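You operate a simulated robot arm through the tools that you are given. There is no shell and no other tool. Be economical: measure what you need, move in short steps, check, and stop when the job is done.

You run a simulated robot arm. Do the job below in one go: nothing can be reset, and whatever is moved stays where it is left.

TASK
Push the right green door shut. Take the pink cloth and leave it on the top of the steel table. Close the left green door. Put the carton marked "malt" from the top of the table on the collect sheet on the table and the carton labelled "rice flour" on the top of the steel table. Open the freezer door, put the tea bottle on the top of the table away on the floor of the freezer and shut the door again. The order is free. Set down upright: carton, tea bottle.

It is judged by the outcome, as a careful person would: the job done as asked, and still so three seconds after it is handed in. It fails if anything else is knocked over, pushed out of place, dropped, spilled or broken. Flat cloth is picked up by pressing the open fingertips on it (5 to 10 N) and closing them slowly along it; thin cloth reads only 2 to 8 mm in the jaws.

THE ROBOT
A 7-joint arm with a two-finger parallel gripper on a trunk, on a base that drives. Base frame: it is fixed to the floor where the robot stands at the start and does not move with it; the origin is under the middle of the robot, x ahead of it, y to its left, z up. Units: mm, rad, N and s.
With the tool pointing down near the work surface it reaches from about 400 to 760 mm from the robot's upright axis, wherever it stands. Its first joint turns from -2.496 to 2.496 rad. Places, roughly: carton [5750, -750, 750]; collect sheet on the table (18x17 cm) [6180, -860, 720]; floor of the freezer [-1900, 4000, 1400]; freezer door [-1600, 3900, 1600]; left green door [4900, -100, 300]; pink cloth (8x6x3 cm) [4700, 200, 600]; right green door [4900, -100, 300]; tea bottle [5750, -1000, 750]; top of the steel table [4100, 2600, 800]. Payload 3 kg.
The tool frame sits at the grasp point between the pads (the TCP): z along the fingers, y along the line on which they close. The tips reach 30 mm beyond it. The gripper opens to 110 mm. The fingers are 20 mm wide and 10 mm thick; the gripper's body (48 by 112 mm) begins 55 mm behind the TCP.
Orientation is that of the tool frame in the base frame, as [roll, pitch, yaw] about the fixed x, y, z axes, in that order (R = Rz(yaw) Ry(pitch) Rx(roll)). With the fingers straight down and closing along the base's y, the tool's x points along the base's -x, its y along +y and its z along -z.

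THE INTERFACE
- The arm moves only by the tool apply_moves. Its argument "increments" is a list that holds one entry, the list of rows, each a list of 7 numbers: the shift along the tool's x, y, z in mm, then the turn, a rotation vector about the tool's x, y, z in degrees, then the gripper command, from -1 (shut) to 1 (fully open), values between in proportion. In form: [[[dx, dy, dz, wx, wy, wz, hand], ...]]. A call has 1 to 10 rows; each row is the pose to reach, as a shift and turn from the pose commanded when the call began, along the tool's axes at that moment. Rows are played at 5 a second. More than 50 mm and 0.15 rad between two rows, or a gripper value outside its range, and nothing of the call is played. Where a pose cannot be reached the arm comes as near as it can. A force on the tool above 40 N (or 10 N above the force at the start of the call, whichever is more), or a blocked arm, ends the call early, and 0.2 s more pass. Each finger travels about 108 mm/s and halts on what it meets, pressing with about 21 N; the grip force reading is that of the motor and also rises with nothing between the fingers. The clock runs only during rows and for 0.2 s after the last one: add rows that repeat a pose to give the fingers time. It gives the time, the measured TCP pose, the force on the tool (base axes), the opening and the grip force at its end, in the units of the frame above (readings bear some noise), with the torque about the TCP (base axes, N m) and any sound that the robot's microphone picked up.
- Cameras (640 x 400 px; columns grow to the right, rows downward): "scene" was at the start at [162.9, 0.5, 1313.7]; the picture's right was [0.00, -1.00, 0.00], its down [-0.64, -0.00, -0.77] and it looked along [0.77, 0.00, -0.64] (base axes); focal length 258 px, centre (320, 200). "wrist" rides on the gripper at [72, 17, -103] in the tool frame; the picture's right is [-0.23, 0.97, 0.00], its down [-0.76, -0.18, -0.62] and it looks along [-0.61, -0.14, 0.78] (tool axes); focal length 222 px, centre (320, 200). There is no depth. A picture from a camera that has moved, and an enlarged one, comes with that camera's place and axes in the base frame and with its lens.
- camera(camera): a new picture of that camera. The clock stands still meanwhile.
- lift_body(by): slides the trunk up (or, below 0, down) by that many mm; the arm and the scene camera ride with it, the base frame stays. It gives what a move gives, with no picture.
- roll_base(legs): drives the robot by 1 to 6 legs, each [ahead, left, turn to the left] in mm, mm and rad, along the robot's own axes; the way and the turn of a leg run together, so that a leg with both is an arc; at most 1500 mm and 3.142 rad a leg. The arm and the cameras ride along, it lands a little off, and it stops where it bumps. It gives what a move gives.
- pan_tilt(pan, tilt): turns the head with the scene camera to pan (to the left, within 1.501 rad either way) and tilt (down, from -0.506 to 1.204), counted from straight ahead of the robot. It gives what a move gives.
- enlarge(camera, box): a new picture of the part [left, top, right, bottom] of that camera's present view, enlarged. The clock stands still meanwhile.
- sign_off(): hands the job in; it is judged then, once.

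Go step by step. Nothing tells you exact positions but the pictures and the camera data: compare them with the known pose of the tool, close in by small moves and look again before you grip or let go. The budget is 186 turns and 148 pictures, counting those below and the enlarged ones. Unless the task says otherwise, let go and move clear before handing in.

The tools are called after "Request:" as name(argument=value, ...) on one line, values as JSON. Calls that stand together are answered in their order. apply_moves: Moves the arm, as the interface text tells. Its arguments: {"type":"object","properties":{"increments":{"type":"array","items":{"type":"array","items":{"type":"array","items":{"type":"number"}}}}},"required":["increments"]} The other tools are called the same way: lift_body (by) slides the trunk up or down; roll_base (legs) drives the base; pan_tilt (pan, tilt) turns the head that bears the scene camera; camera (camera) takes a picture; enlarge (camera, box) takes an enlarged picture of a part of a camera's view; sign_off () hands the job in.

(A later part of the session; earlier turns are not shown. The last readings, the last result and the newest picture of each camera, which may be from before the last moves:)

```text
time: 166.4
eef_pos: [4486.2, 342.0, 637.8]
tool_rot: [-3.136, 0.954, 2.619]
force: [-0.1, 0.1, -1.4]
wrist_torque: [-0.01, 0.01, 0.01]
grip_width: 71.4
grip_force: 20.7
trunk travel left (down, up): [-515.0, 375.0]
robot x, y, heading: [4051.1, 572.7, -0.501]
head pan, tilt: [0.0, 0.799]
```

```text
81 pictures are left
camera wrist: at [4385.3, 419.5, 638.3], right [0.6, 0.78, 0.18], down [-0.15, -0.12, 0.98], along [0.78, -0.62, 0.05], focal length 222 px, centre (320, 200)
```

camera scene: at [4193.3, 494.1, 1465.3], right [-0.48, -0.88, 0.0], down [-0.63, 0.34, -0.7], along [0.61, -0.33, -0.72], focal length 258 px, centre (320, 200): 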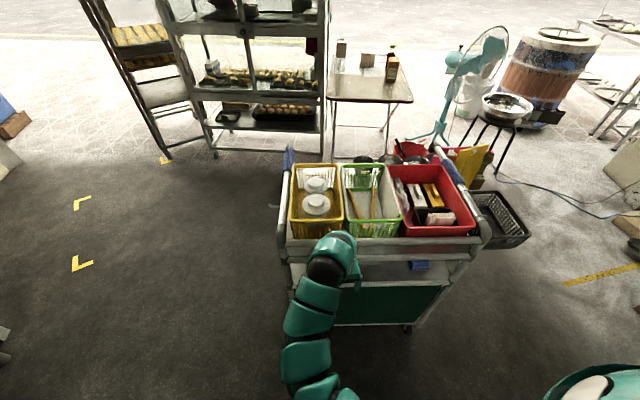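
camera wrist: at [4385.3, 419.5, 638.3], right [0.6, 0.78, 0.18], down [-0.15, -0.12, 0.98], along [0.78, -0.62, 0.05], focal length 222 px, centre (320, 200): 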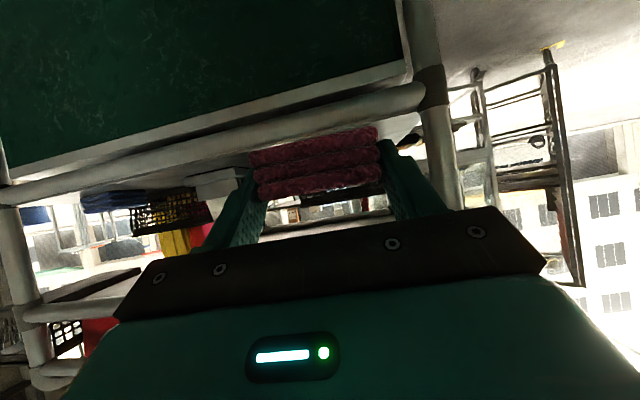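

Cloth secured. Backing off, raising, and going back to the steel table.

Request:
roll_base(legs=[[-540, 490, 0]])

Request:
lift_body(by=370)

Request:
roll_base(legs=[[0, 0, 1.78], [620, 60, 0]])

Request:
pan_tilt(pan=0, tilt=0.9)

Request:
camera(camera="scene")

```text
time: 170.4
eef_pos: [4245.6, 1029.8, 637.7]
tool_rot: [-3.136, 0.958, 2.615]
force: [0.6, 0.5, -0.7]
wrist_torque: [0.02, 0.02, -0.04]
grip_width: 71.4
grip_force: 20.9
trunk travel left (down, up): [-515.0, 375.0]
robot x, y, heading: [3814.0, 1263.9, -0.505]
head pan, tilt: [0.0, 0.799]
```

```text
time: 174.0
eef_pos: [4246.0, 1030.3, 1009.0]
tool_rot: [-3.134, 0.958, 2.615]
force: [0.0, 0.7, -0.2]
wrist_torque: [0.01, -0.02, -0.03]
grip_width: 71.3
grip_force: 20.7
trunk travel left (down, up): [-885.0, 5.0]
robot x, y, heading: [3815.8, 1260.1, -0.501]
head pan, tilt: [0.0, 0.799]
```

```text
time: 181.8
eef_pos: [4064.3, 2341.6, 1008.3]
tool_rot: [-3.138, 0.958, -1.882]
force: [0.5, -0.3, 0.2]
wrist_torque: [-0.01, 0.03, 0.01]
grip_width: 71.7
grip_force: 20.8
trunk travel left (down, up): [-885.0, 5.0]
robot x, y, heading: [3929.8, 1872.7, 1.278]
head pan, tilt: [0.0, 0.799]
```

```text
time: 182.5
eef_pos: [4064.1, 2340.6, 1007.3]
tool_rot: [-3.136, 0.957, -1.884]
force: [0.2, 0.6, -0.7]
wrist_torque: [0.0, 0.02, -0.02]
grip_width: 71.5
grip_force: 20.9
trunk travel left (down, up): [-885.0, 5.0]
robot x, y, heading: [3935.0, 1873.7, 1.282]
head pan, tilt: [0.0, 0.901]
```

```text
80 pictures are left
camera scene: at [3973.1, 2019.5, 1757.4], right [0.96, -0.29, 0.0], down [-0.22, -0.75, -0.62], along [0.18, 0.6, -0.78], focal length 258 px, centre (320, 200)
```

scene: 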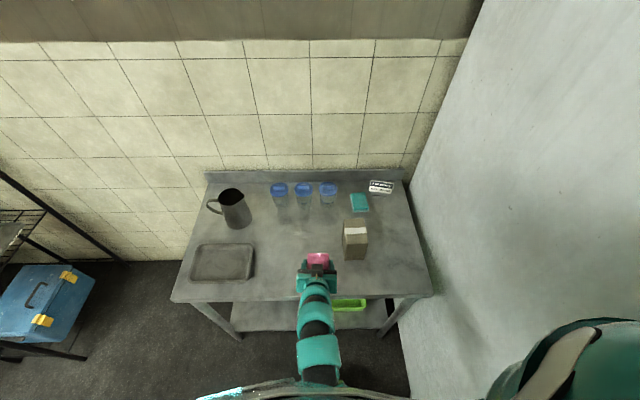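

Request:
apply_moves(increments=[[[-16, 0, 22, 0, 0, 0, -1], [-32, 0, 45, 0, 0, 0, -1], [2, 0, 69, 0, 0, 0, -1], [36, 0, 93, 0, 0, 0, -1], [70, 0, 117, 0, 0, 0, -1], [70, 0, 117, 0, 0, 0, -1]]])

Request:
camera(camera="wrist")

```text
time: 183.9
eef_pos: [4082.6, 2393.7, 884.6]
tool_rot: [-3.137, 0.959, -1.884]
force: [-0.1, 0.2, 0.6]
wrist_torque: [0.01, 0.03, 0.01]
grip_width: 71.3
grip_force: 21.2
trunk travel left (down, up): [-885.0, 5.0]
robot x, y, heading: [3928.4, 1868.6, 1.281]
head pan, tilt: [0.0, 0.901]
```

```text
79 pictures are left
camera wrist: at [4026.1, 2279.0, 884.4], right [-0.89, 0.43, 0.18], down [0.14, -0.12, 0.98], along [0.44, 0.9, 0.05], focal length 222 px, centre (320, 200)
```

wrist: 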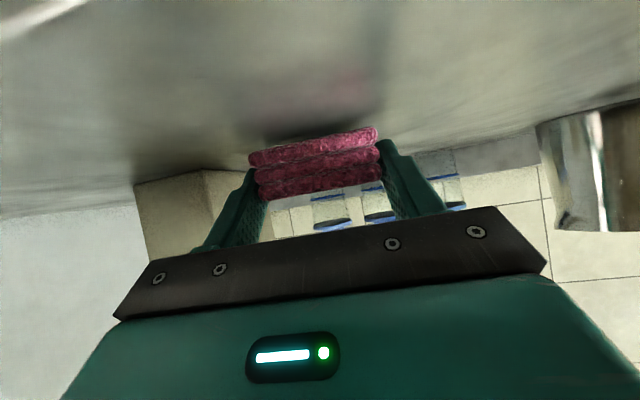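

Request:
apply_moves(increments=[[[4, 0, 3, 0, 0, 0, -1], [8, 0, 6, 0, 0, 0, -1], [11, 0, 8, 0, 0, 0, -1], [11, 0, 8, 0, 0, 0, -1]]])

Request:
camera(camera="wrist")

```text
time: 184.9
eef_pos: [4082.5, 2396.7, 875.2]
tool_rot: [-3.141, 0.971, -1.888]
force: [-1.5, -4.1, 18.8]
wrist_torque: [0.01, -0.06, 0.02]
grip_width: 71.6
grip_force: 21.2
trunk travel left (down, up): [-885.0, 5.0]
robot x, y, heading: [3928.9, 1872.1, 1.283]
head pan, tilt: [0.0, 0.901]
stopped in row 4: the force on the tool passed its limit at 41 N (the readings are from after the stop); the commanded pose is now the measured one
```

```text
78 pictures are left
camera wrist: at [4026.7, 2281.1, 874.0], right [-0.89, 0.43, 0.19], down [0.14, -0.14, 0.98], along [0.44, 0.89, 0.06], focal length 222 px, centre (320, 200)
```

wrist: 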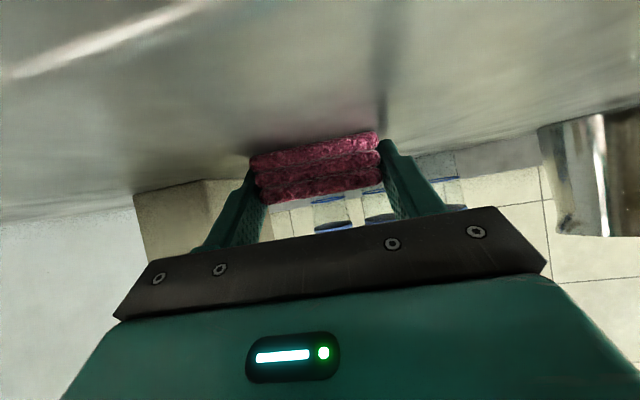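

Cloth touches the table. Opening slowly and withdrawing.

Request:
apply_moves(increments=[[[-1, 0, -1, 0, 0, 0, -0.2], [-2, 0, -1, 0, 0, 0, 0.2], [-2, 0, -1, 0, 0, 0, 0.6], [-2, 0, -1, 0, 0, 0, 1], [-2, 0, -1, 0, 0, 0, 1], [-20, 0, -30, 0, 0, 0, 1], [-40, 0, -70, 0, 0, 0, 1], [-50, 0, -110, 0, 0, 0, 1]]])

Request:
camera(camera="wrist")

Request:
camera(camera="scene")

```text
time: 186.7
eef_pos: [4062.1, 2336.2, 975.7]
tool_rot: [-3.136, 0.966, -1.886]
force: [-0.5, -0.8, 0.9]
wrist_torque: [0.01, -0.03, 0.01]
grip_width: 109.9
grip_force: 0.0
trunk travel left (down, up): [-885.0, 5.0]
robot x, y, heading: [3932.4, 1870.9, 1.284]
head pan, tilt: [0.0, 0.901]
```

```text
77 pictures are left
camera wrist: at [4006.2, 2220.9, 975.7], right [-0.89, 0.43, 0.18], down [0.14, -0.13, 0.98], along [0.44, 0.9, 0.05], focal length 222 px, centre (320, 200)
```

wrist: 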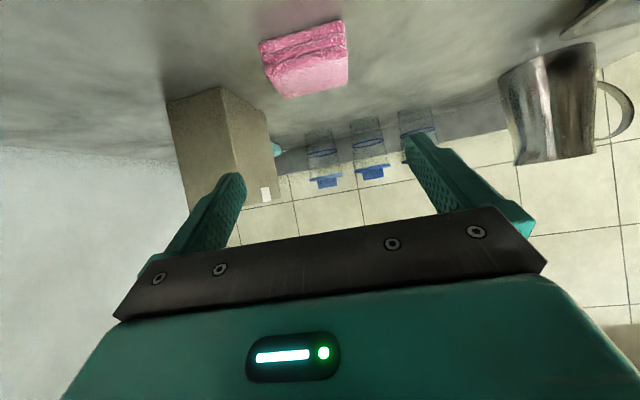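

```text
76 pictures are left
camera scene: at [3972.9, 2018.3, 1757.5], right [0.96, -0.29, 0.0], down [-0.22, -0.75, -0.62], along [0.18, 0.6, -0.78], focal length 258 px, centre (320, 200)
```

scene: 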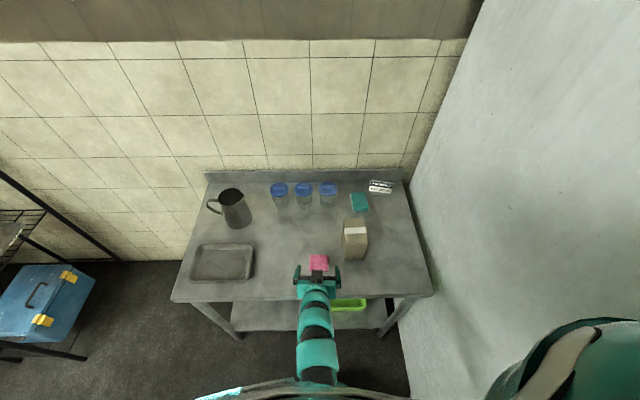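

Cloth left on the steel table. Now back to the folding table for the malt carton; I untilt the tool after backing away.

Request:
roll_base(legs=[[-650, 0, 0], [0, 0, -0.214]])

Request:
apply_moves(increments=[[[0, 0, 0, 0, 8, 0, 1], [0, 0, 0, 0, 16, 0, 1], [0, 0, 0, 0, 24, 0, 1], [0, 0, 0, 0, 32, 0, 1], [0, 0, 0, 0, 40, 0, 1], [0, 0, 0, 0, 48, 0, 1], [0, 0, 0, 0, 55.3, 0, 1], [0, 0, 0, 0, 55.3, 0, 1]]])

Request:
roll_base(legs=[[187, -755, 0], [-239, -1297, 0]])

```text
time: 191.1
eef_pos: [3972.1, 1674.5, 976.7]
tool_rot: [-3.14, 0.963, -2.101]
force: [-0.2, -0.3, 0.6]
wrist_torque: [0.0, 0.01, 0.0]
grip_width: 110.1
grip_force: 0.0
trunk travel left (down, up): [-885.0, 5.0]
robot x, y, heading: [3744.8, 1245.5, 1.072]
head pan, tilt: [0.0, 0.901]
```

```text
time: 192.9
eef_pos: [3972.7, 1675.0, 976.0]
tool_rot: [-3.14, 0.0, -2.102]
force: [0.7, -0.9, -0.5]
wrist_torque: [0.02, 0.0, -0.01]
grip_width: 109.7
grip_force: 0.1
trunk travel left (down, up): [-885.0, 5.0]
robot x, y, heading: [3744.9, 1246.8, 1.064]
head pan, tilt: [0.0, 0.901]
```

```text
time: 203.3
eef_pos: [5754.0, 628.3, 976.3]
tool_rot: [-3.14, 0.0, -2.105]
force: [0.1, 0.2, 0.2]
wrist_torque: [-0.02, 0.02, 0.0]
grip_width: 109.9
grip_force: 0.1
trunk travel left (down, up): [-885.0, 5.0]
robot x, y, heading: [5525.1, 202.2, 1.064]
head pan, tilt: [0.0, 0.901]
```

Request:
apply_moves(increments=[[[0, 0, -40, 0, 0, 0, 1], [0, 0, -60, 0, 0, 0, 1]]])

Request:
roll_base(legs=[[-788, 9, 0], [0, 0, -1.6]])

Request:
camera(camera="scene")

Request:
camera(camera="wrist")

```text
time: 203.9
eef_pos: [5754.3, 628.0, 1036.4]
tool_rot: [-3.141, 0.0, -2.105]
force: [-0.5, 0.0, -0.3]
wrist_torque: [0.02, 0.03, 0.01]
grip_width: 110.0
grip_force: 0.1
trunk travel left (down, up): [-885.0, 5.0]
robot x, y, heading: [5524.8, 201.7, 1.067]
head pan, tilt: [0.0, 0.901]
```

```text
time: 212.1
eef_pos: [5560.9, -725.0, 1036.1]
tool_rot: [-3.14, -0.001, 2.579]
force: [-0.3, 0.1, 0.3]
wrist_torque: [0.0, 0.01, 0.0]
grip_width: 109.9
grip_force: 0.1
trunk travel left (down, up): [-885.0, 5.0]
robot x, y, heading: [5134.7, -485.9, -0.528]
head pan, tilt: [0.0, 0.901]
```

```text
75 pictures are left
camera scene: at [5271.3, -563.4, 1757.4], right [-0.51, -0.86, 0.0], down [-0.67, 0.4, -0.62], along [0.53, -0.32, -0.78], focal length 258 px, centre (320, 200)
```

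scene: 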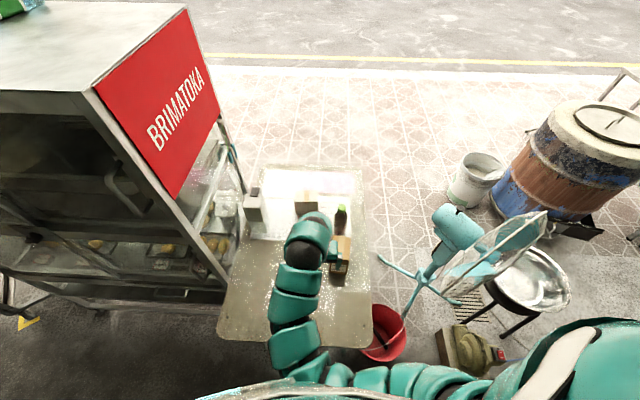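

```text
74 pictures are left
camera wrist: at [5508.4, -672.5, 1140.4], right [0.71, 0.7, 0.0], down [0.55, -0.56, 0.62], along [0.44, -0.44, -0.78], focal length 222 px, centre (320, 200)
```

wrist: 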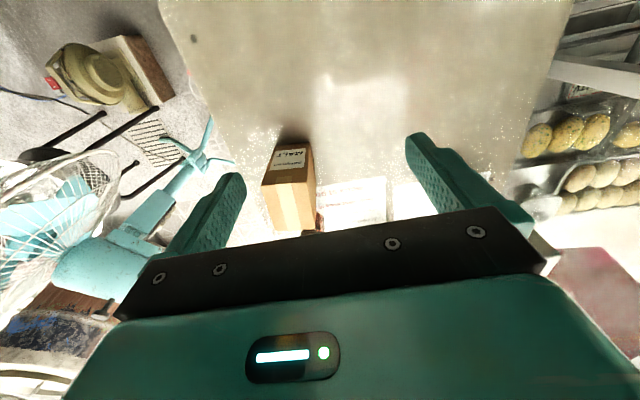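

Malt carton centre ≈ (5644,-884), aligned like the other one. I'll move over it.

Request:
apply_moves(increments=[[[-39, -23, 0, 0, 0, -1, 1], [-78, -45, 0, 0, 0, -2, 1], [-117, -68, 20, 0, 0, -2.7, 1], [-155, -90, 40, 0, 0, -2.7, 1], [-155, -90, 80, 0, 0, -2.7, 1], [-155, -90, 100, 0, 0, -2.7, 1], [-155, -90, 100, 0, 0, -2.7, 1]]])

Request:
camera(camera="wrist")

Request:
enlarge(camera="scene", box=[220, 160, 420, 320])

```text
time: 213.7
eef_pos: [5642.9, -882.5, 936.5]
tool_rot: [-3.139, 0.0, 2.626]
force: [0.0, 0.1, -0.5]
wrist_torque: [-0.02, 0.0, 0.0]
grip_width: 109.9
grip_force: 0.0
trunk travel left (down, up): [-885.0, 5.0]
robot x, y, heading: [5137.1, -480.7, -0.532]
head pan, tilt: [0.0, 0.901]
```

```text
73 pictures are left
camera wrist: at [5588.2, -833.4, 1040.5], right [0.68, 0.74, 0.0], down [0.58, -0.53, 0.62], along [0.46, -0.42, -0.78], focal length 222 px, centre (320, 200)
```

wrist: 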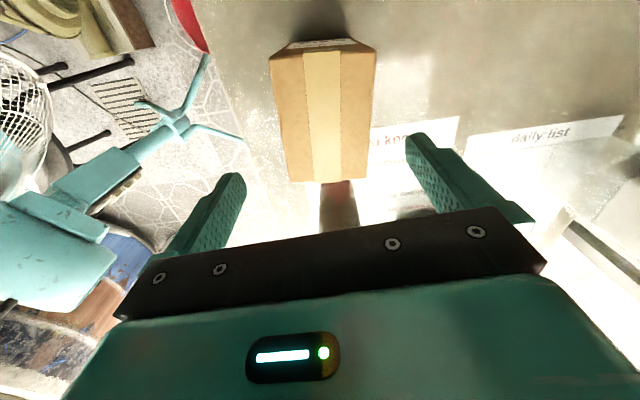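

```text
2.50 times, centred on (320, 240) of scene
camera zoom: at [5271.2, -563.0, 1757.4], right [-0.51, -0.86, 0.0], down [-0.67, 0.4, -0.62], along [0.53, -0.32, -0.78], focal length 646 px, centre (320, 100)
```

zoom: 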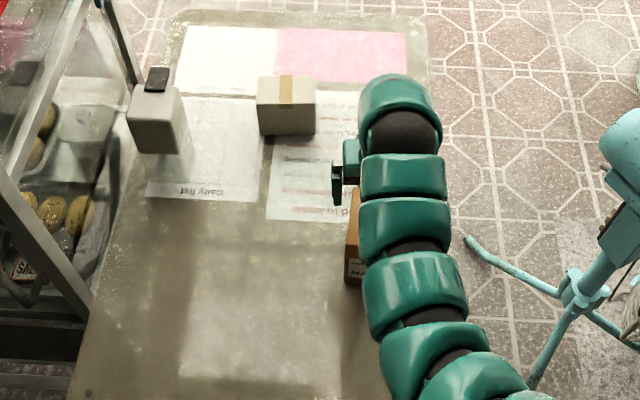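

Carton's short axis is about 9° off my jaw line; correcting and descending.

Request:
apply_moves(increments=[[[1, 3, 0, 0, 0, 5, 1], [3, 6, 20, 0, 0, 8.5, 1], [3, 6, 60, 0, 0, 8.5, 1], [3, 6, 95, 0, 0, 8.5, 1], [3, 6, 119, 0, 0, 8.5, 1], [3, 6, 119, 0, 0, 8.5, 1]]])

Request:
camera(camera="wrist")

```text
time: 215.1
eef_pos: [5645.3, -876.2, 817.4]
tool_rot: [-3.141, 0.0, 2.477]
force: [-0.3, 0.8, -0.6]
wrist_torque: [0.01, 0.05, 0.02]
grip_width: 110.2
grip_force: 0.1
trunk travel left (down, up): [-885.0, 5.0]
robot x, y, heading: [5140.3, -483.2, -0.536]
head pan, tilt: [0.0, 0.901]
```

```text
71 pictures are left
camera wrist: at [5597.3, -819.2, 922.4], right [0.78, 0.63, 0.0], down [0.49, -0.61, 0.62], along [0.39, -0.49, -0.78], focal length 222 px, centre (320, 200)
```

wrist: 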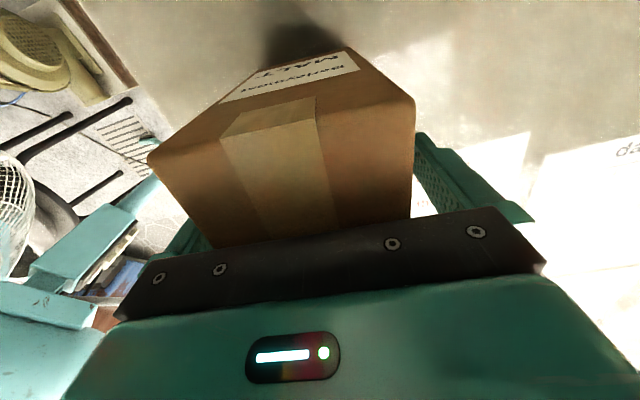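

Malt is between the fingers. Gripping and lifting.

Request:
apply_moves(increments=[[[0, 0, 0, 0, 0, 0, 0.5], [0, 0, 0, 0, 0, 0, 0.1], [0, 0, 0, 0, 0, 0, -0.3], [0, 0, 0, 0, 0, 0, -1], [0, 0, 0, 0, 0, 0, -1], [0, 0, -20, 0, 0, 0, -1], [0, 0, -65, 0, 0, 0, -1], [0, 0, -110, 0, 0, 0, -1], [0, 0, -155, 0, 0, 0, -1], [0, 0, -180, 0, 0, 0, -1]]])

Request:
camera(camera="wrist")

```text
time: 217.3
eef_pos: [5645.7, -876.8, 999.5]
tool_rot: [-3.141, 0.0, 2.477]
force: [-0.2, -0.8, -3.9]
wrist_torque: [-0.03, 0.0, 0.0]
grip_width: 72.4
grip_force: 20.8
trunk travel left (down, up): [-885.0, 5.0]
robot x, y, heading: [5140.9, -484.1, -0.531]
head pan, tilt: [0.0, 0.901]
```

```text
70 pictures are left
camera wrist: at [5598.2, -818.4, 1102.3], right [0.78, 0.63, 0.0], down [0.49, -0.61, 0.62], along [0.39, -0.49, -0.78], focal length 222 px, centre (320, 200)
```

wrist: 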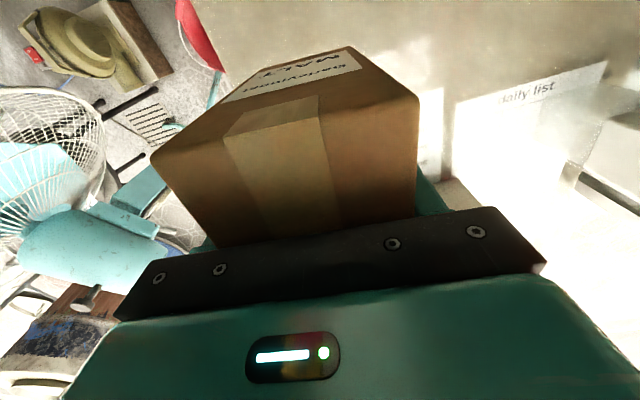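

Malt held. I'll pull it in, turn north, and go round the cabinet and rack to the street side of the table.

Request:
apply_moves(increments=[[[45, 0, 0, 0, 0, 0, -1], [90, 0, 0, 0, 0, 0, -1], [135, 0, 0, 0, 0, 0, -1], [180, 0, -10, 0, 0, 0, -1]]])

Request:
roll_base(legs=[[0, 0, 1.6], [785, -7, 0], [1336, -149, 0]])

Request:
pan_tilt(pan=-1.0, tilt=0.5)

Request:
camera(camera="scene")

```text
time: 218.3
eef_pos: [5503.3, -765.4, 1008.8]
tool_rot: [3.141, 0.003, 2.475]
force: [0.6, -0.1, -4.7]
wrist_torque: [-0.04, 0.0, 0.01]
grip_width: 72.0
grip_force: 21.0
trunk travel left (down, up): [-885.0, 5.0]
robot x, y, heading: [5140.1, -486.1, -0.537]
head pan, tilt: [0.0, 0.901]
```

```text
time: 232.6
eef_pos: [6597.4, 1638.6, 1008.4]
tool_rot: [-3.139, 0.0, -2.222]
force: [-0.3, -0.4, -3.9]
wrist_torque: [0.01, 0.0, 0.01]
grip_width: 71.7
grip_force: 21.3
trunk travel left (down, up): [-885.0, 5.0]
robot x, y, heading: [6321.0, 1270.8, 1.049]
head pan, tilt: [0.0, 0.901]
```

```text
time: 233.9
eef_pos: [6598.0, 1638.2, 1008.7]
tool_rot: [-3.14, 0.001, -2.223]
force: [0.6, 0.2, -3.9]
wrist_torque: [0.04, -0.02, 0.02]
grip_width: 71.9
grip_force: 21.2
trunk travel left (down, up): [-885.0, 5.0]
robot x, y, heading: [6321.7, 1269.1, 1.044]
head pan, tilt: [-1.0, 0.499]
```

```text
69 pictures are left
camera scene: at [6449.4, 1344.6, 1791.2], right [0.05, -1.0, 0.0], down [-0.48, -0.02, -0.88], along [0.88, 0.04, -0.48], focal length 258 px, centre (320, 200)
```

scene: 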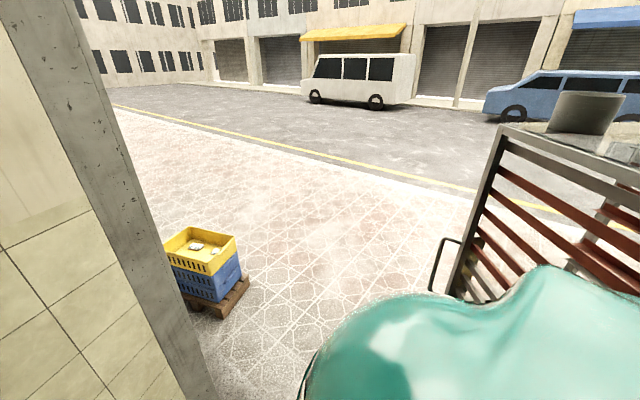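

Request:
roll_base(legs=[[0, 0, -1.0], [935, 119, 0], [476, -500, 0]])

Request:
pan_tilt(pan=-1.45, tilt=0.4)

Request:
camera(camera="scene")

```text
time: 244.8
eef_pos: [8198.1, 899.3, 1007.1]
tool_rot: [-3.141, -0.001, 3.052]
force: [-0.1, -0.4, -4.6]
wrist_torque: [0.0, -0.05, 0.03]
grip_width: 71.6
grip_force: 20.4
trunk travel left (down, up): [-885.0, 5.0]
robot x, y, heading: [7736.4, 938.9, 0.038]
head pan, tilt: [-1.0, 0.499]
```

```text
time: 245.7
eef_pos: [8197.3, 900.8, 1007.9]
tool_rot: [-3.14, 0.0, 3.051]
force: [-0.7, -0.6, -3.7]
wrist_torque: [0.0, -0.04, -0.01]
grip_width: 71.8
grip_force: 21.1
trunk travel left (down, up): [-885.0, 5.0]
robot x, y, heading: [7738.1, 939.4, 0.038]
head pan, tilt: [-1.45, 0.4]
```

```text
68 pictures are left
camera scene: at [7831.7, 850.8, 1800.3], right [-0.99, -0.16, 0.0], down [-0.06, 0.38, -0.92], along [0.15, -0.91, -0.39], focal length 258 px, centre (320, 200)
```

scene: 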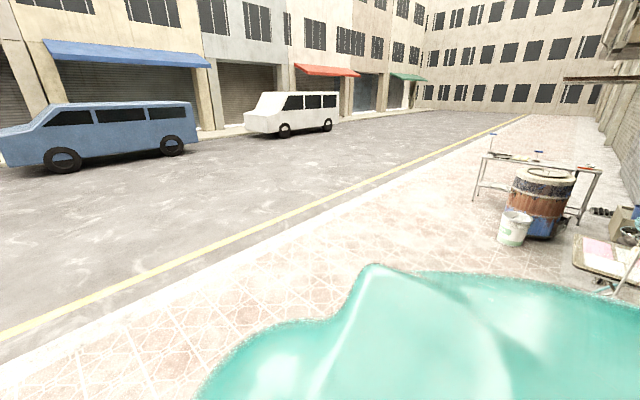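

The pavement is clear. Continuing south along the street side, then turning to face the table.

Request:
roll_base(legs=[[-392, -1425, 0], [-486, -932, 0], [0, 0, 2.0]])

Request:
pan_tilt(pan=0.3, tilt=0.6)

Request:
camera(camera="scene")

```text
time: 249.4
eef_pos: [8065.2, 258.7, 1007.8]
tool_rot: [3.14, 0.001, 2.949]
force: [-0.3, -0.3, -4.6]
wrist_torque: [0.08, -0.01, 0.01]
grip_width: 72.0
grip_force: 20.6
trunk travel left (down, up): [-885.0, 5.0]
robot x, y, heading: [7614.2, 350.6, -0.059]
head pan, tilt: [-1.45, 0.4]
stopped in leg 1: the robot was blocked; the commanded pose is now the measured one
```

```text
time: 251.2
eef_pos: [8065.2, 264.1, 1008.7]
tool_rot: [-3.14, 0.003, 2.948]
force: [-0.9, 0.0, -4.0]
wrist_torque: [0.01, -0.03, 0.03]
grip_width: 71.6
grip_force: 20.7
trunk travel left (down, up): [-885.0, 5.0]
robot x, y, heading: [7613.6, 346.5, -0.058]
head pan, tilt: [0.3, 0.6]
```

```text
67 pictures are left
camera scene: at [7776.8, 363.9, 1782.1], right [0.23, -0.97, 0.0], down [-0.55, -0.13, -0.82], along [0.8, 0.19, -0.57], focal length 258 px, centre (320, 200)
```

scene: 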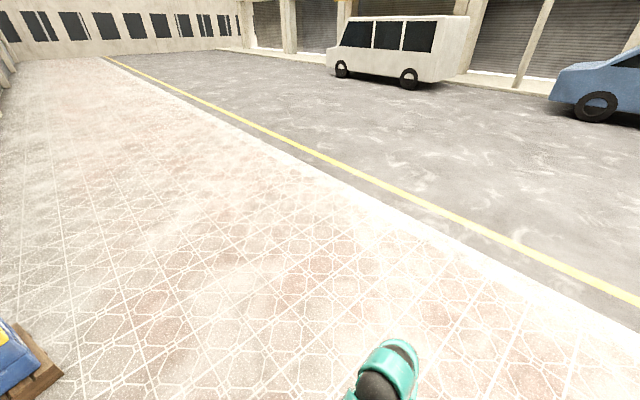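

I bumped something on my right-rear. I'll move east a bit, turn to face south and look.

Request:
roll_base(legs=[[250, 0, 0], [0, 0, -1.5]])

Request:
pan_tilt(pan=-0.8, tilt=0.55)

Request:
camera(camera="scene")

```text
time: 256.7
eef_pos: [7811.2, -125.2, 1007.5]
tool_rot: [-3.141, 0.001, 1.451]
force: [0.2, -0.1, -3.0]
wrist_torque: [-0.05, 0.0, -0.03]
grip_width: 72.0
grip_force: 21.0
trunk travel left (down, up): [-885.0, 5.0]
robot x, y, heading: [7864.1, 331.4, -1.561]
head pan, tilt: [0.3, 0.6]
```

```text
time: 258.0
eef_pos: [7810.4, -126.2, 1008.6]
tool_rot: [-3.139, 0.001, 1.45]
force: [0.1, 0.6, -4.6]
wrist_torque: [-0.01, -0.02, -0.01]
grip_width: 72.0
grip_force: 20.9
trunk travel left (down, up): [-885.0, 5.0]
robot x, y, heading: [7866.6, 332.8, -1.558]
head pan, tilt: [-0.799, 0.55]
```

```text
66 pictures are left
camera scene: at [7797.9, 189.0, 1786.6], right [-0.7, 0.71, 0.0], down [0.37, 0.37, -0.85], along [-0.61, -0.6, -0.52], focal length 258 px, centre (320, 200)
```

scene: 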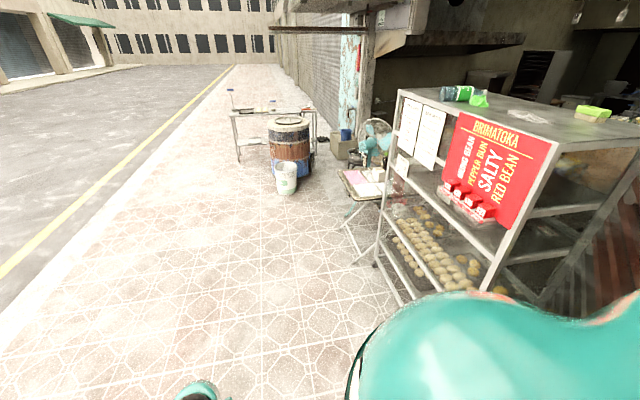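

Request:
pan_tilt(pan=-1.5, tilt=0.35)

Request:
camera(camera="scene")

```text
time: 259.1
eef_pos: [7811.6, -126.1, 1008.7]
tool_rot: [-3.14, 0.003, 1.45]
force: [-0.2, 0.7, -3.6]
wrist_torque: [-0.02, 0.03, 0.02]
grip_width: 71.8
grip_force: 21.1
trunk travel left (down, up): [-885.0, 5.0]
robot x, y, heading: [7861.9, 329.8, -1.568]
head pan, tilt: [-1.499, 0.351]
```

```text
65 pictures are left
camera scene: at [7768.9, 244.6, 1804.9], right [-0.08, 1.0, 0.0], down [0.34, 0.03, -0.94], along [-0.94, -0.08, -0.34], focal length 258 px, centre (320, 200)
```

scene: 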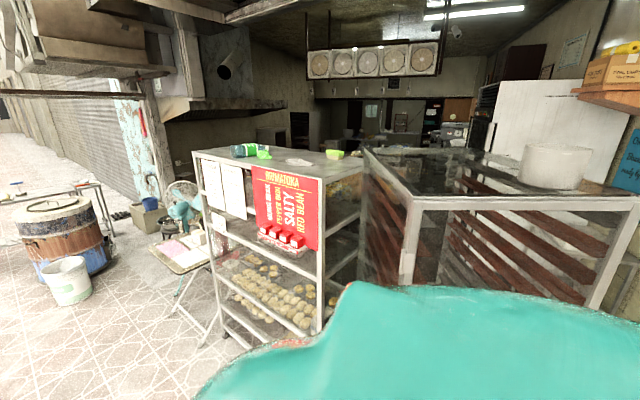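

The rack's back corner sticks out there; everything still stands. I'll continue further out and turn toward the table's street end.

Request:
roll_base(legs=[[1000, -200, 0], [500, -300, 0], [0, 0, -2.16]])

Request:
pan_tilt(pan=0, tilt=0.6)

Request:
camera(camera="scene")

```text
time: 272.4
eef_pos: [7019.2, -875.2, 1008.7]
tool_rot: [-3.141, 0.002, -0.7]
force: [0.0, -0.8, -3.4]
wrist_torque: [0.0, 0.0, -0.03]
grip_width: 72.0
grip_force: 20.7
trunk travel left (down, up): [-885.0, 5.0]
robot x, y, heading: [7373.3, -1173.1, 2.569]
head pan, tilt: [-1.499, 0.351]
```

```text
time: 274.0
eef_pos: [7019.4, -874.5, 1008.5]
tool_rot: [-3.139, 0.002, -0.701]
force: [0.0, 0.4, -3.3]
wrist_torque: [0.03, -0.03, -0.02]
grip_width: 71.9
grip_force: 20.9
trunk travel left (down, up): [-885.0, 5.0]
robot x, y, heading: [7375.1, -1170.2, 2.574]
head pan, tilt: [0.0, 0.6]
```

```text
64 pictures are left
camera scene: at [7230.0, -1078.5, 1782.1], right [0.54, 0.84, 0.0], down [0.47, -0.31, -0.82], along [-0.69, 0.45, -0.57], focal length 258 px, centre (320, 200)
```

scene: 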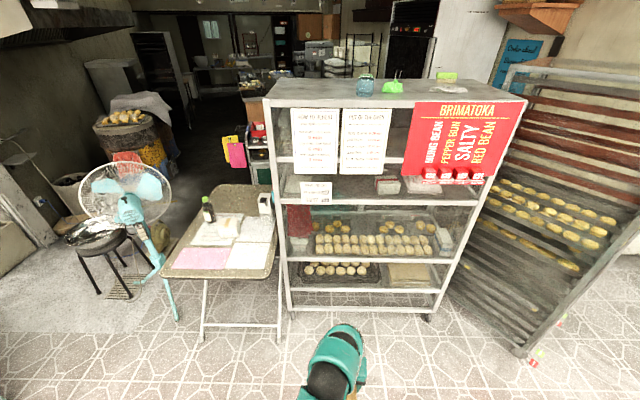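

Request:
enlarge(camera="scene", box=[150, 170, 310, 290])

Request:
enlarge(camera="scene", box=[420, 200, 640, 400])

```text
3.33 times, centred on (230, 230) of scene
camera zoom: at [7230.0, -1078.5, 1782.1], right [0.54, 0.84, 0.0], down [0.47, -0.31, -0.82], along [-0.69, 0.45, -0.57], focal length 861 px, centre (620, 100)
```

zoom: 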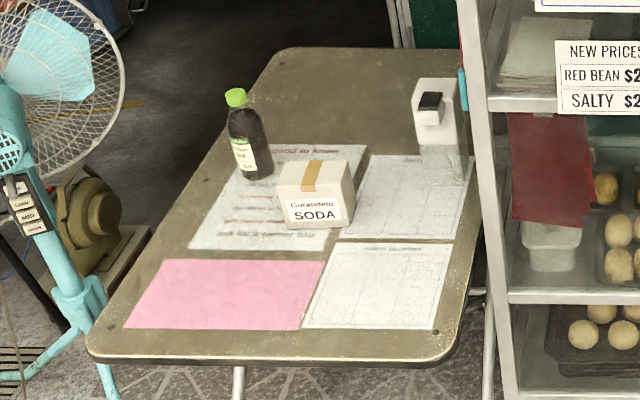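

```text
2.00 times, centred on (530, 300) of scene
camera zoom: at [7230.0, -1078.5, 1782.1], right [0.54, 0.84, 0.0], down [0.47, -0.31, -0.82], along [-0.69, 0.45, -0.57], focal length 517 px, centre (-100, 0)
```

zoom: 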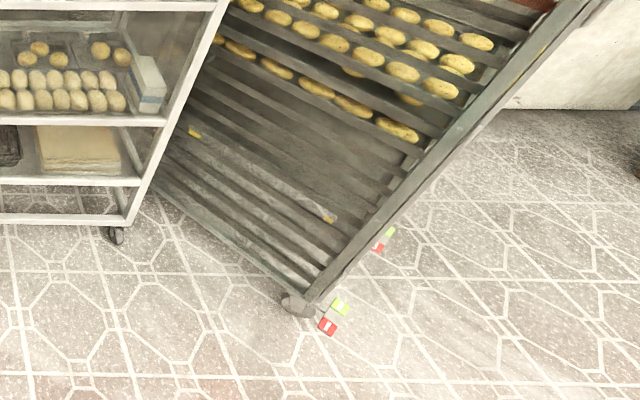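

Request:
enlarge(camera="scene", box=[222, 225, 268, 255])

```text
13.33 times, centred on (245, 240) of scene
camera zoom: at [7230.0, -1078.5, 1782.1], right [0.54, 0.84, 0.0], down [0.47, -0.31, -0.82], along [-0.69, 0.45, -0.57], focal length 3444 px, centre (1320, -333)
```

zoom: 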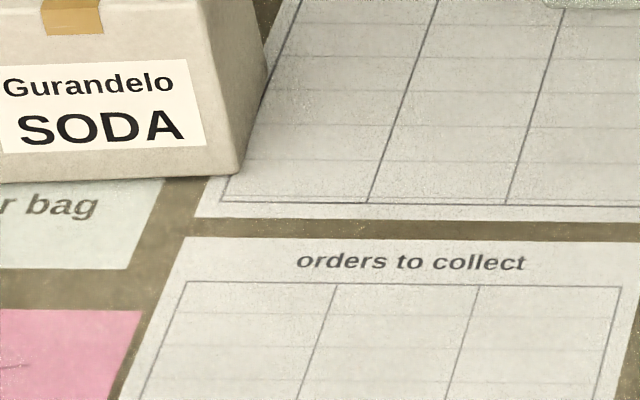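

The near-right sheet is titled "orders to collect", centre ≈ (6187,-860). Driving up to it.

Request:
roll_base(legs=[[607, 430, 0]])

Request:
pan_tilt(pan=0, tilt=0.95)

Request:
camera(camera="scene")

```text
time: 278.0
eef_pos: [6276.6, -908.2, 1007.9]
tool_rot: [-3.139, -0.001, -0.704]
force: [-0.5, -0.2, -4.9]
wrist_torque: [0.01, -0.02, 0.01]
grip_width: 71.9
grip_force: 21.3
trunk travel left (down, up): [-885.0, 5.0]
robot x, y, heading: [6630.6, -1204.0, 2.567]
head pan, tilt: [0.0, 0.6]
```

```text
time: 278.9
eef_pos: [6276.7, -907.6, 1008.5]
tool_rot: [-3.14, 0.004, -0.706]
force: [0.5, 0.0, -4.0]
wrist_torque: [0.03, 0.03, 0.02]
grip_width: 71.8
grip_force: 21.1
trunk travel left (down, up): [-885.0, 5.0]
robot x, y, heading: [6630.1, -1202.4, 2.568]
head pan, tilt: [0.0, 0.949]
```

```text
60 pictures are left
camera scene: at [6499.4, -1119.9, 1753.8], right [0.54, 0.84, 0.0], down [0.68, -0.44, -0.58], along [-0.49, 0.32, -0.81], focal length 258 px, centre (320, 200)
```

scene: 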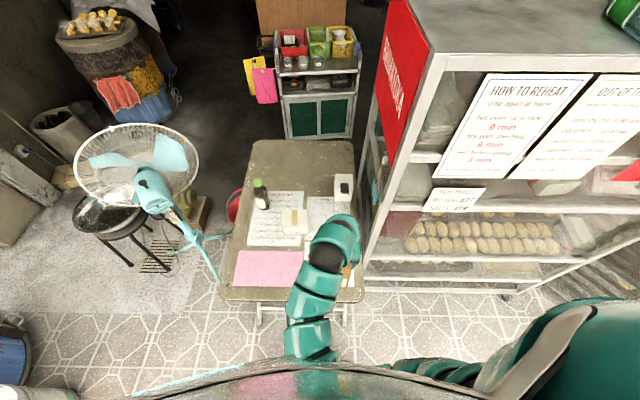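

Request:
apply_moves(increments=[[[-32, 14, 0, 0, 0, -3, -1], [-65, 27, 0, 0, 0, -6.5, -1], [-97, 40, 0, 0, 0, -6.5, -1], [-97, 40, 40, 0, 0, -6.5, -1], [-97, 40, 80, 0, 0, -6.5, -1], [-97, 40, 120, 0, 0, -6.5, -1], [-97, 40, 120, 0, 0, -6.5, -1]]])

Request:
camera(camera="wrist")

Request:
enlarge(camera="scene", box=[220, 130, 400, 320])

```text
time: 280.5
eef_pos: [6177.2, -875.3, 888.1]
tool_rot: [-3.139, 0.001, -0.591]
force: [0.5, -0.1, -2.7]
wrist_torque: [0.04, 0.0, 0.0]
grip_width: 72.0
grip_force: 20.9
trunk travel left (down, up): [-885.0, 5.0]
robot x, y, heading: [6629.3, -1205.6, 2.561]
head pan, tilt: [0.0, 0.949]
```

```text
59 pictures are left
camera wrist: at [6227.5, -929.6, 992.4], right [-0.73, -0.68, 0.0], down [-0.53, 0.57, 0.62], along [-0.42, 0.46, -0.78], focal length 222 px, centre (320, 200)
```

wrist: 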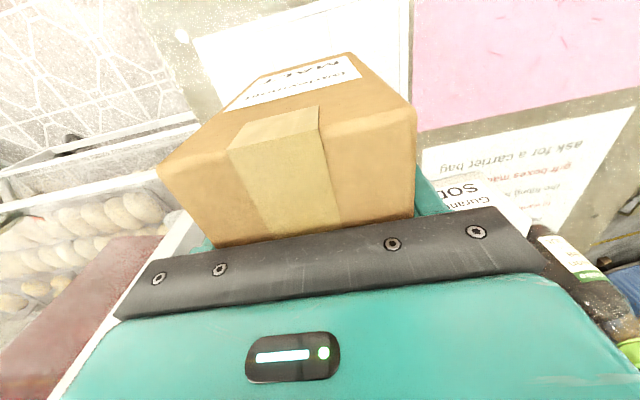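

```text
2.11 times, centred on (310, 225) of scene
camera zoom: at [6499.5, -1120.1, 1753.7], right [0.54, 0.84, 0.0], down [0.68, -0.44, -0.58], along [-0.49, 0.32, -0.81], focal length 544 px, centre (341, 147)
```

zoom: 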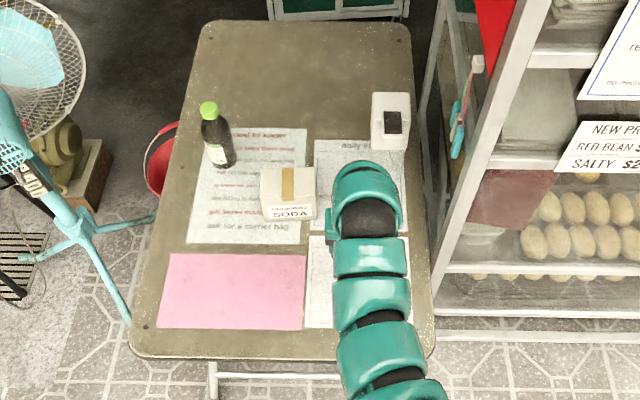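

Request:
apply_moves(increments=[[[0, 0, 30, 0, 0, 0, -1], [0, 0, 55, 0, 0, 0, -1], [0, 0, 64, 0, 0, 0, -1], [0, 0, 67, 0, 0, 0, -1], [0, 0, 69, 0, 0, 0, -1], [0, 0, 69, 0, 0, 0, -1]]])

```text
time: 281.9
eef_pos: [6177.8, -874.5, 819.4]
tool_rot: [-3.141, 0.002, -0.592]
force: [0.1, 0.2, -3.7]
wrist_torque: [0.03, -0.02, -0.02]
grip_width: 71.8
grip_force: 21.1
trunk travel left (down, up): [-885.0, 5.0]
robot x, y, heading: [6626.2, -1203.6, 2.568]
head pan, tilt: [0.0, 0.949]
```

Request:
apply_moves(increments=[[[0, 0, 1.5, 0, 0, 0, -1], [0, 0, 3, 0, 0, 0, -1], [0, 0, 3, 0, 0, 0, -1]]])

```text
time: 282.7
eef_pos: [6177.8, -875.5, 817.9]
tool_rot: [-3.141, 0.006, -0.591]
force: [2.0, 3.3, 15.6]
wrist_torque: [-0.32, -0.18, 0.2]
grip_width: 71.8
grip_force: 21.3
trunk travel left (down, up): [-885.0, 5.0]
robot x, y, heading: [6632.9, -1205.3, 2.569]
head pan, tilt: [0.0, 0.949]
```

Request:
apply_moves(increments=[[[0, 0, -1, 0, 0, 0, 0.4], [0, 0, -1, 0, 0, 0, 0.9], [0, 0, -1, 0, 0, 0, 0.9], [0, 0, -40, 0, 0, 0, 0.9], [0, 0, -85, 0, 0, 0, 0.9], [0, 0, -130, 0, 0, 0, 0.9], [0, 0, -175, 0, 0, 0, 0.9], [30, 0, -200, 0, 0, 0, 0.9], [75, 0, -200, 0, 0, 0, 0.9], [120, 0, -200, 0, 0, 0, 0.9]]])

Request:
enlarge(camera="scene", box=[220, 130, 400, 320])

Request:
camera(camera="wrist")

```text
time: 284.9
eef_pos: [6278.5, -942.4, 1017.2]
tool_rot: [-3.14, 0.002, -0.591]
force: [-0.7, -0.9, 0.2]
wrist_torque: [0.01, 0.02, 0.01]
grip_width: 104.4
grip_force: 0.1
trunk travel left (down, up): [-885.0, 5.0]
robot x, y, heading: [6631.1, -1208.1, 2.565]
head pan, tilt: [0.0, 0.949]
```

```text
2.11 times, centred on (310, 225) of scene
camera zoom: at [6501.3, -1120.8, 1753.9], right [0.54, 0.84, 0.0], down [0.68, -0.44, -0.58], along [-0.49, 0.32, -0.81], focal length 544 px, centre (341, 147)
```

zoom: 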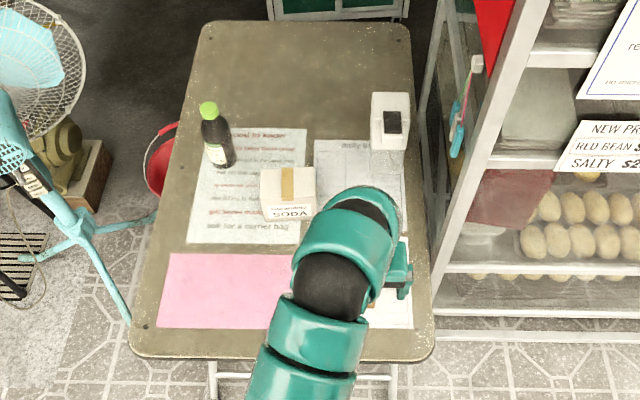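

```text
56 pictures are left
camera wrist: at [6327.8, -997.2, 1120.8], right [-0.73, -0.68, 0.0], down [-0.53, 0.57, 0.63], along [-0.43, 0.46, -0.78], focal length 222 px, centre (320, 200)
```

wrist: 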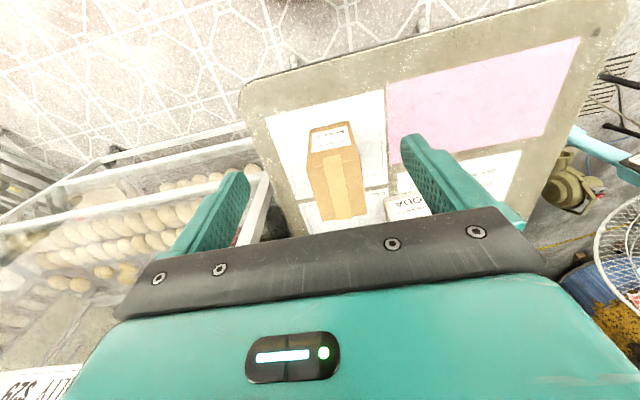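

Malt stands on the collect sheet. Now the tea bottle at ≈ (5785,-960): I'll shift the base to the table's south-east corner to reach it.

Request:
roll_base(legs=[[128, 400, 0], [0, 0, -0.22]])

Request:
camera(camera="scene")

Request:
camera(camera="wrist")

```text
time: 288.3
eef_pos: [6016.0, -1138.2, 1017.1]
tool_rot: [-3.141, 0.001, -0.812]
force: [1.0, 0.6, -0.3]
wrist_torque: [-0.02, 0.0, -0.01]
grip_width: 104.3
grip_force: 0.1
trunk travel left (down, up): [-885.0, 5.0]
robot x, y, heading: [6301.7, -1473.0, 2.347]
head pan, tilt: [0.0, 0.949]
```

```text
55 pictures are left
camera scene: at [6194.7, -1362.2, 1753.8], right [0.71, 0.7, 0.0], down [0.57, -0.58, -0.58], along [-0.41, 0.42, -0.81], focal length 258 px, centre (320, 200)
```

scene: 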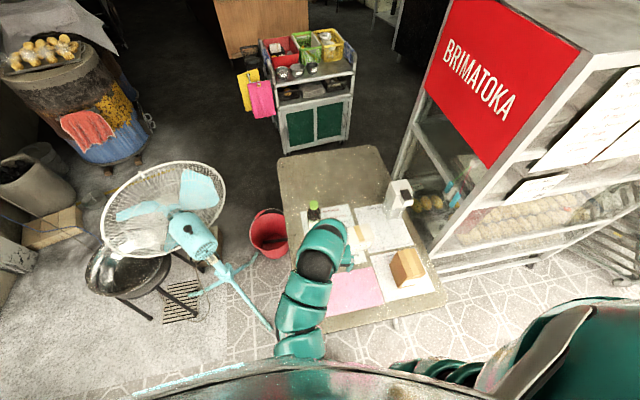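

```text
54 pictures are left
camera wrist: at [6052.4, -1203.7, 1120.3], right [-0.86, -0.51, 0.0], down [-0.4, 0.67, 0.62], along [-0.31, 0.54, -0.78], focal length 222 px, centre (320, 200)
```

wrist: 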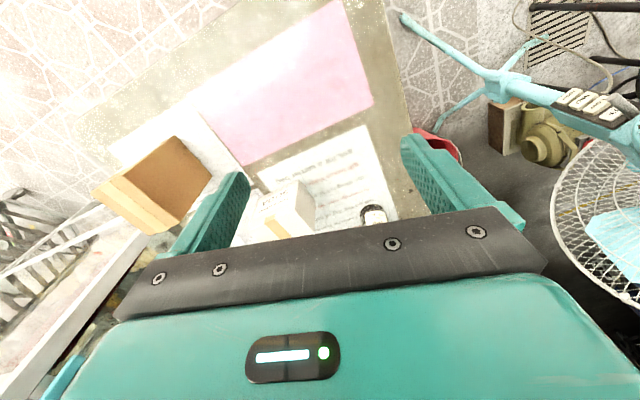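

Request:
apply_moves(increments=[[[-25, 6, 25, 0, -7.5, 0, 1], [-50, 12, 50, 0, -15, 0, 1], [-75, 19, 75, 0, -22.5, 0, 1], [-100, 25, 100, 0, -30, 0, 1], [-125, 32, 130, 0, -37.5, 0, 1], [-152, 39, 160, 0, -45, 0, 1], [-178, 45, 187, 0, -52, 0, 1], [-178, 45, 187, 0, -52, 0, 1]]])

Request:
camera(camera="wrist")

Request:
enlarge(camera="scene", box=[240, 140, 460, 340])

```text
time: 290.1
eef_pos: [5861.1, -1040.6, 828.6]
tool_rot: [-3.137, 0.912, -0.809]
force: [-0.1, 0.5, 0.3]
wrist_torque: [-0.04, 0.02, 0.0]
grip_width: 110.1
grip_force: 0.1
trunk travel left (down, up): [-885.0, 5.0]
robot x, y, heading: [6303.4, -1468.7, 2.344]
head pan, tilt: [0.0, 0.949]
```

```text
53 pictures are left
camera wrist: at [5934.7, -1144.2, 835.0], right [-0.8, -0.57, 0.18], down [0.14, 0.1, 0.98], along [-0.58, 0.82, 0.0], focal length 222 px, centre (320, 200)
```

wrist: 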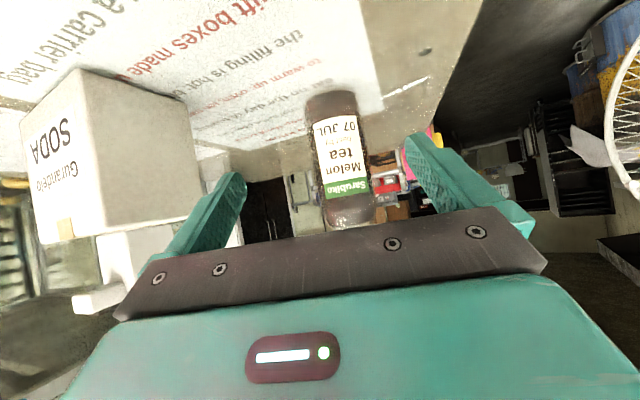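

```text
2.00 times, centred on (350, 240) of scene
camera zoom: at [6195.0, -1363.1, 1753.9], right [0.71, 0.7, 0.0], down [0.57, -0.58, -0.58], along [-0.41, 0.42, -0.81], focal length 517 px, centre (260, 120)
```

zoom: 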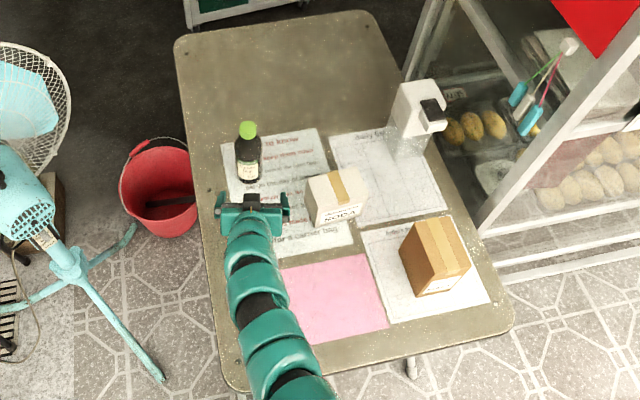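

The tea bottle is in view, axis ≈ (5756,-950). Advancing with the open fingers around it.

Request:
apply_moves(increments=[[[-8, 12, 20, 0, 0, 0, 1], [-24, 13, 48, 0, 0, 0, 1], [-40, 13, 76, 0, 0, 0, 1], [-53, 13, 102, 0, 0, 0, 1], [-64, 13, 122, 0, 0, 0, 1], [-64, 13, 122, 0, 0, 0, 1]]])

Request:
camera(camera="wrist")

Request:
enlarge(camera="scene", box=[270, 170, 390, 290])

```text
time: 291.5
eef_pos: [5767.7, -960.1, 817.5]
tool_rot: [-3.14, 0.907, -0.81]
force: [0.6, -1.3, -0.1]
wrist_torque: [0.03, 0.07, 0.05]
grip_width: 110.1
grip_force: 0.0
out of reach, approached as far as the arm can: row 5, 6
trunk travel left (down, up): [-885.0, 5.0]
robot x, y, heading: [6302.9, -1472.1, 2.345]
head pan, tilt: [0.0, 0.949]
```

```text
51 pictures are left
camera wrist: at [5840.4, -1063.8, 824.3], right [-0.8, -0.57, 0.18], down [0.14, 0.1, 0.98], along [-0.58, 0.82, 0.0], focal length 222 px, centre (320, 200)
```

wrist: 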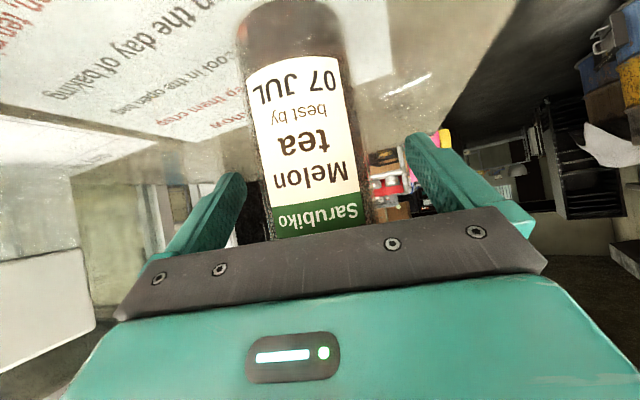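

```text
3.33 times, centred on (330, 230) of scene
camera zoom: at [6193.7, -1362.4, 1753.7], right [0.71, 0.7, 0.0], down [0.57, -0.58, -0.58], along [-0.41, 0.42, -0.81], focal length 861 px, centre (287, 100)
```

zoom: 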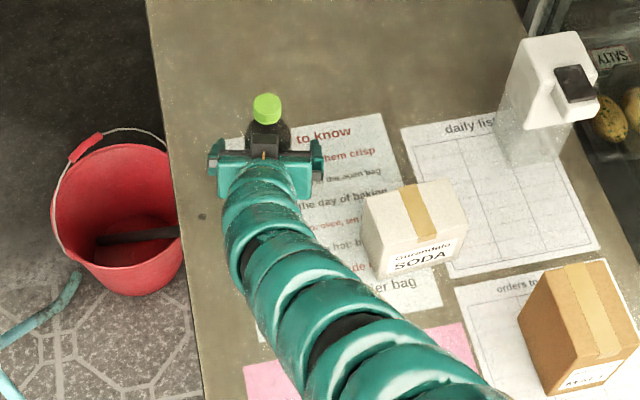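

The bottle is between the fingers (its axis ~8 mm beyond the TCP). Closing.

Request:
apply_moves(increments=[[[0, 0, 0, 0, 0, 0, 0.5], [0, 0, 0, 0, 0, 0, 0.2], [0, 0, 0, 0, 0, 0, -0.2], [0, 0, 0, 0, 0, 0, -1], [0, 0, 0, 0, 0, 0, -1]]])

Request:
camera(camera="wrist")

```text
time: 292.7
eef_pos: [5767.6, -959.5, 817.5]
tool_rot: [-3.14, 0.91, -0.808]
force: [0.1, -0.4, 1.2]
wrist_torque: [0.06, 0.15, 0.03]
grip_width: 61.4
grip_force: 21.0
trunk travel left (down, up): [-885.0, 5.0]
robot x, y, heading: [6306.2, -1472.6, 2.341]
head pan, tilt: [0.0, 0.949]
```

```text
49 pictures are left
camera wrist: at [5840.9, -1063.6, 824.4], right [-0.8, -0.57, 0.18], down [0.14, 0.1, 0.98], along [-0.58, 0.82, 0.0], focal length 222 px, centre (320, 200)
```

wrist: 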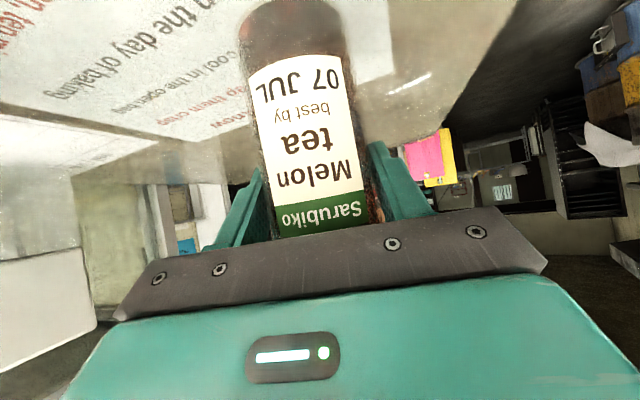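

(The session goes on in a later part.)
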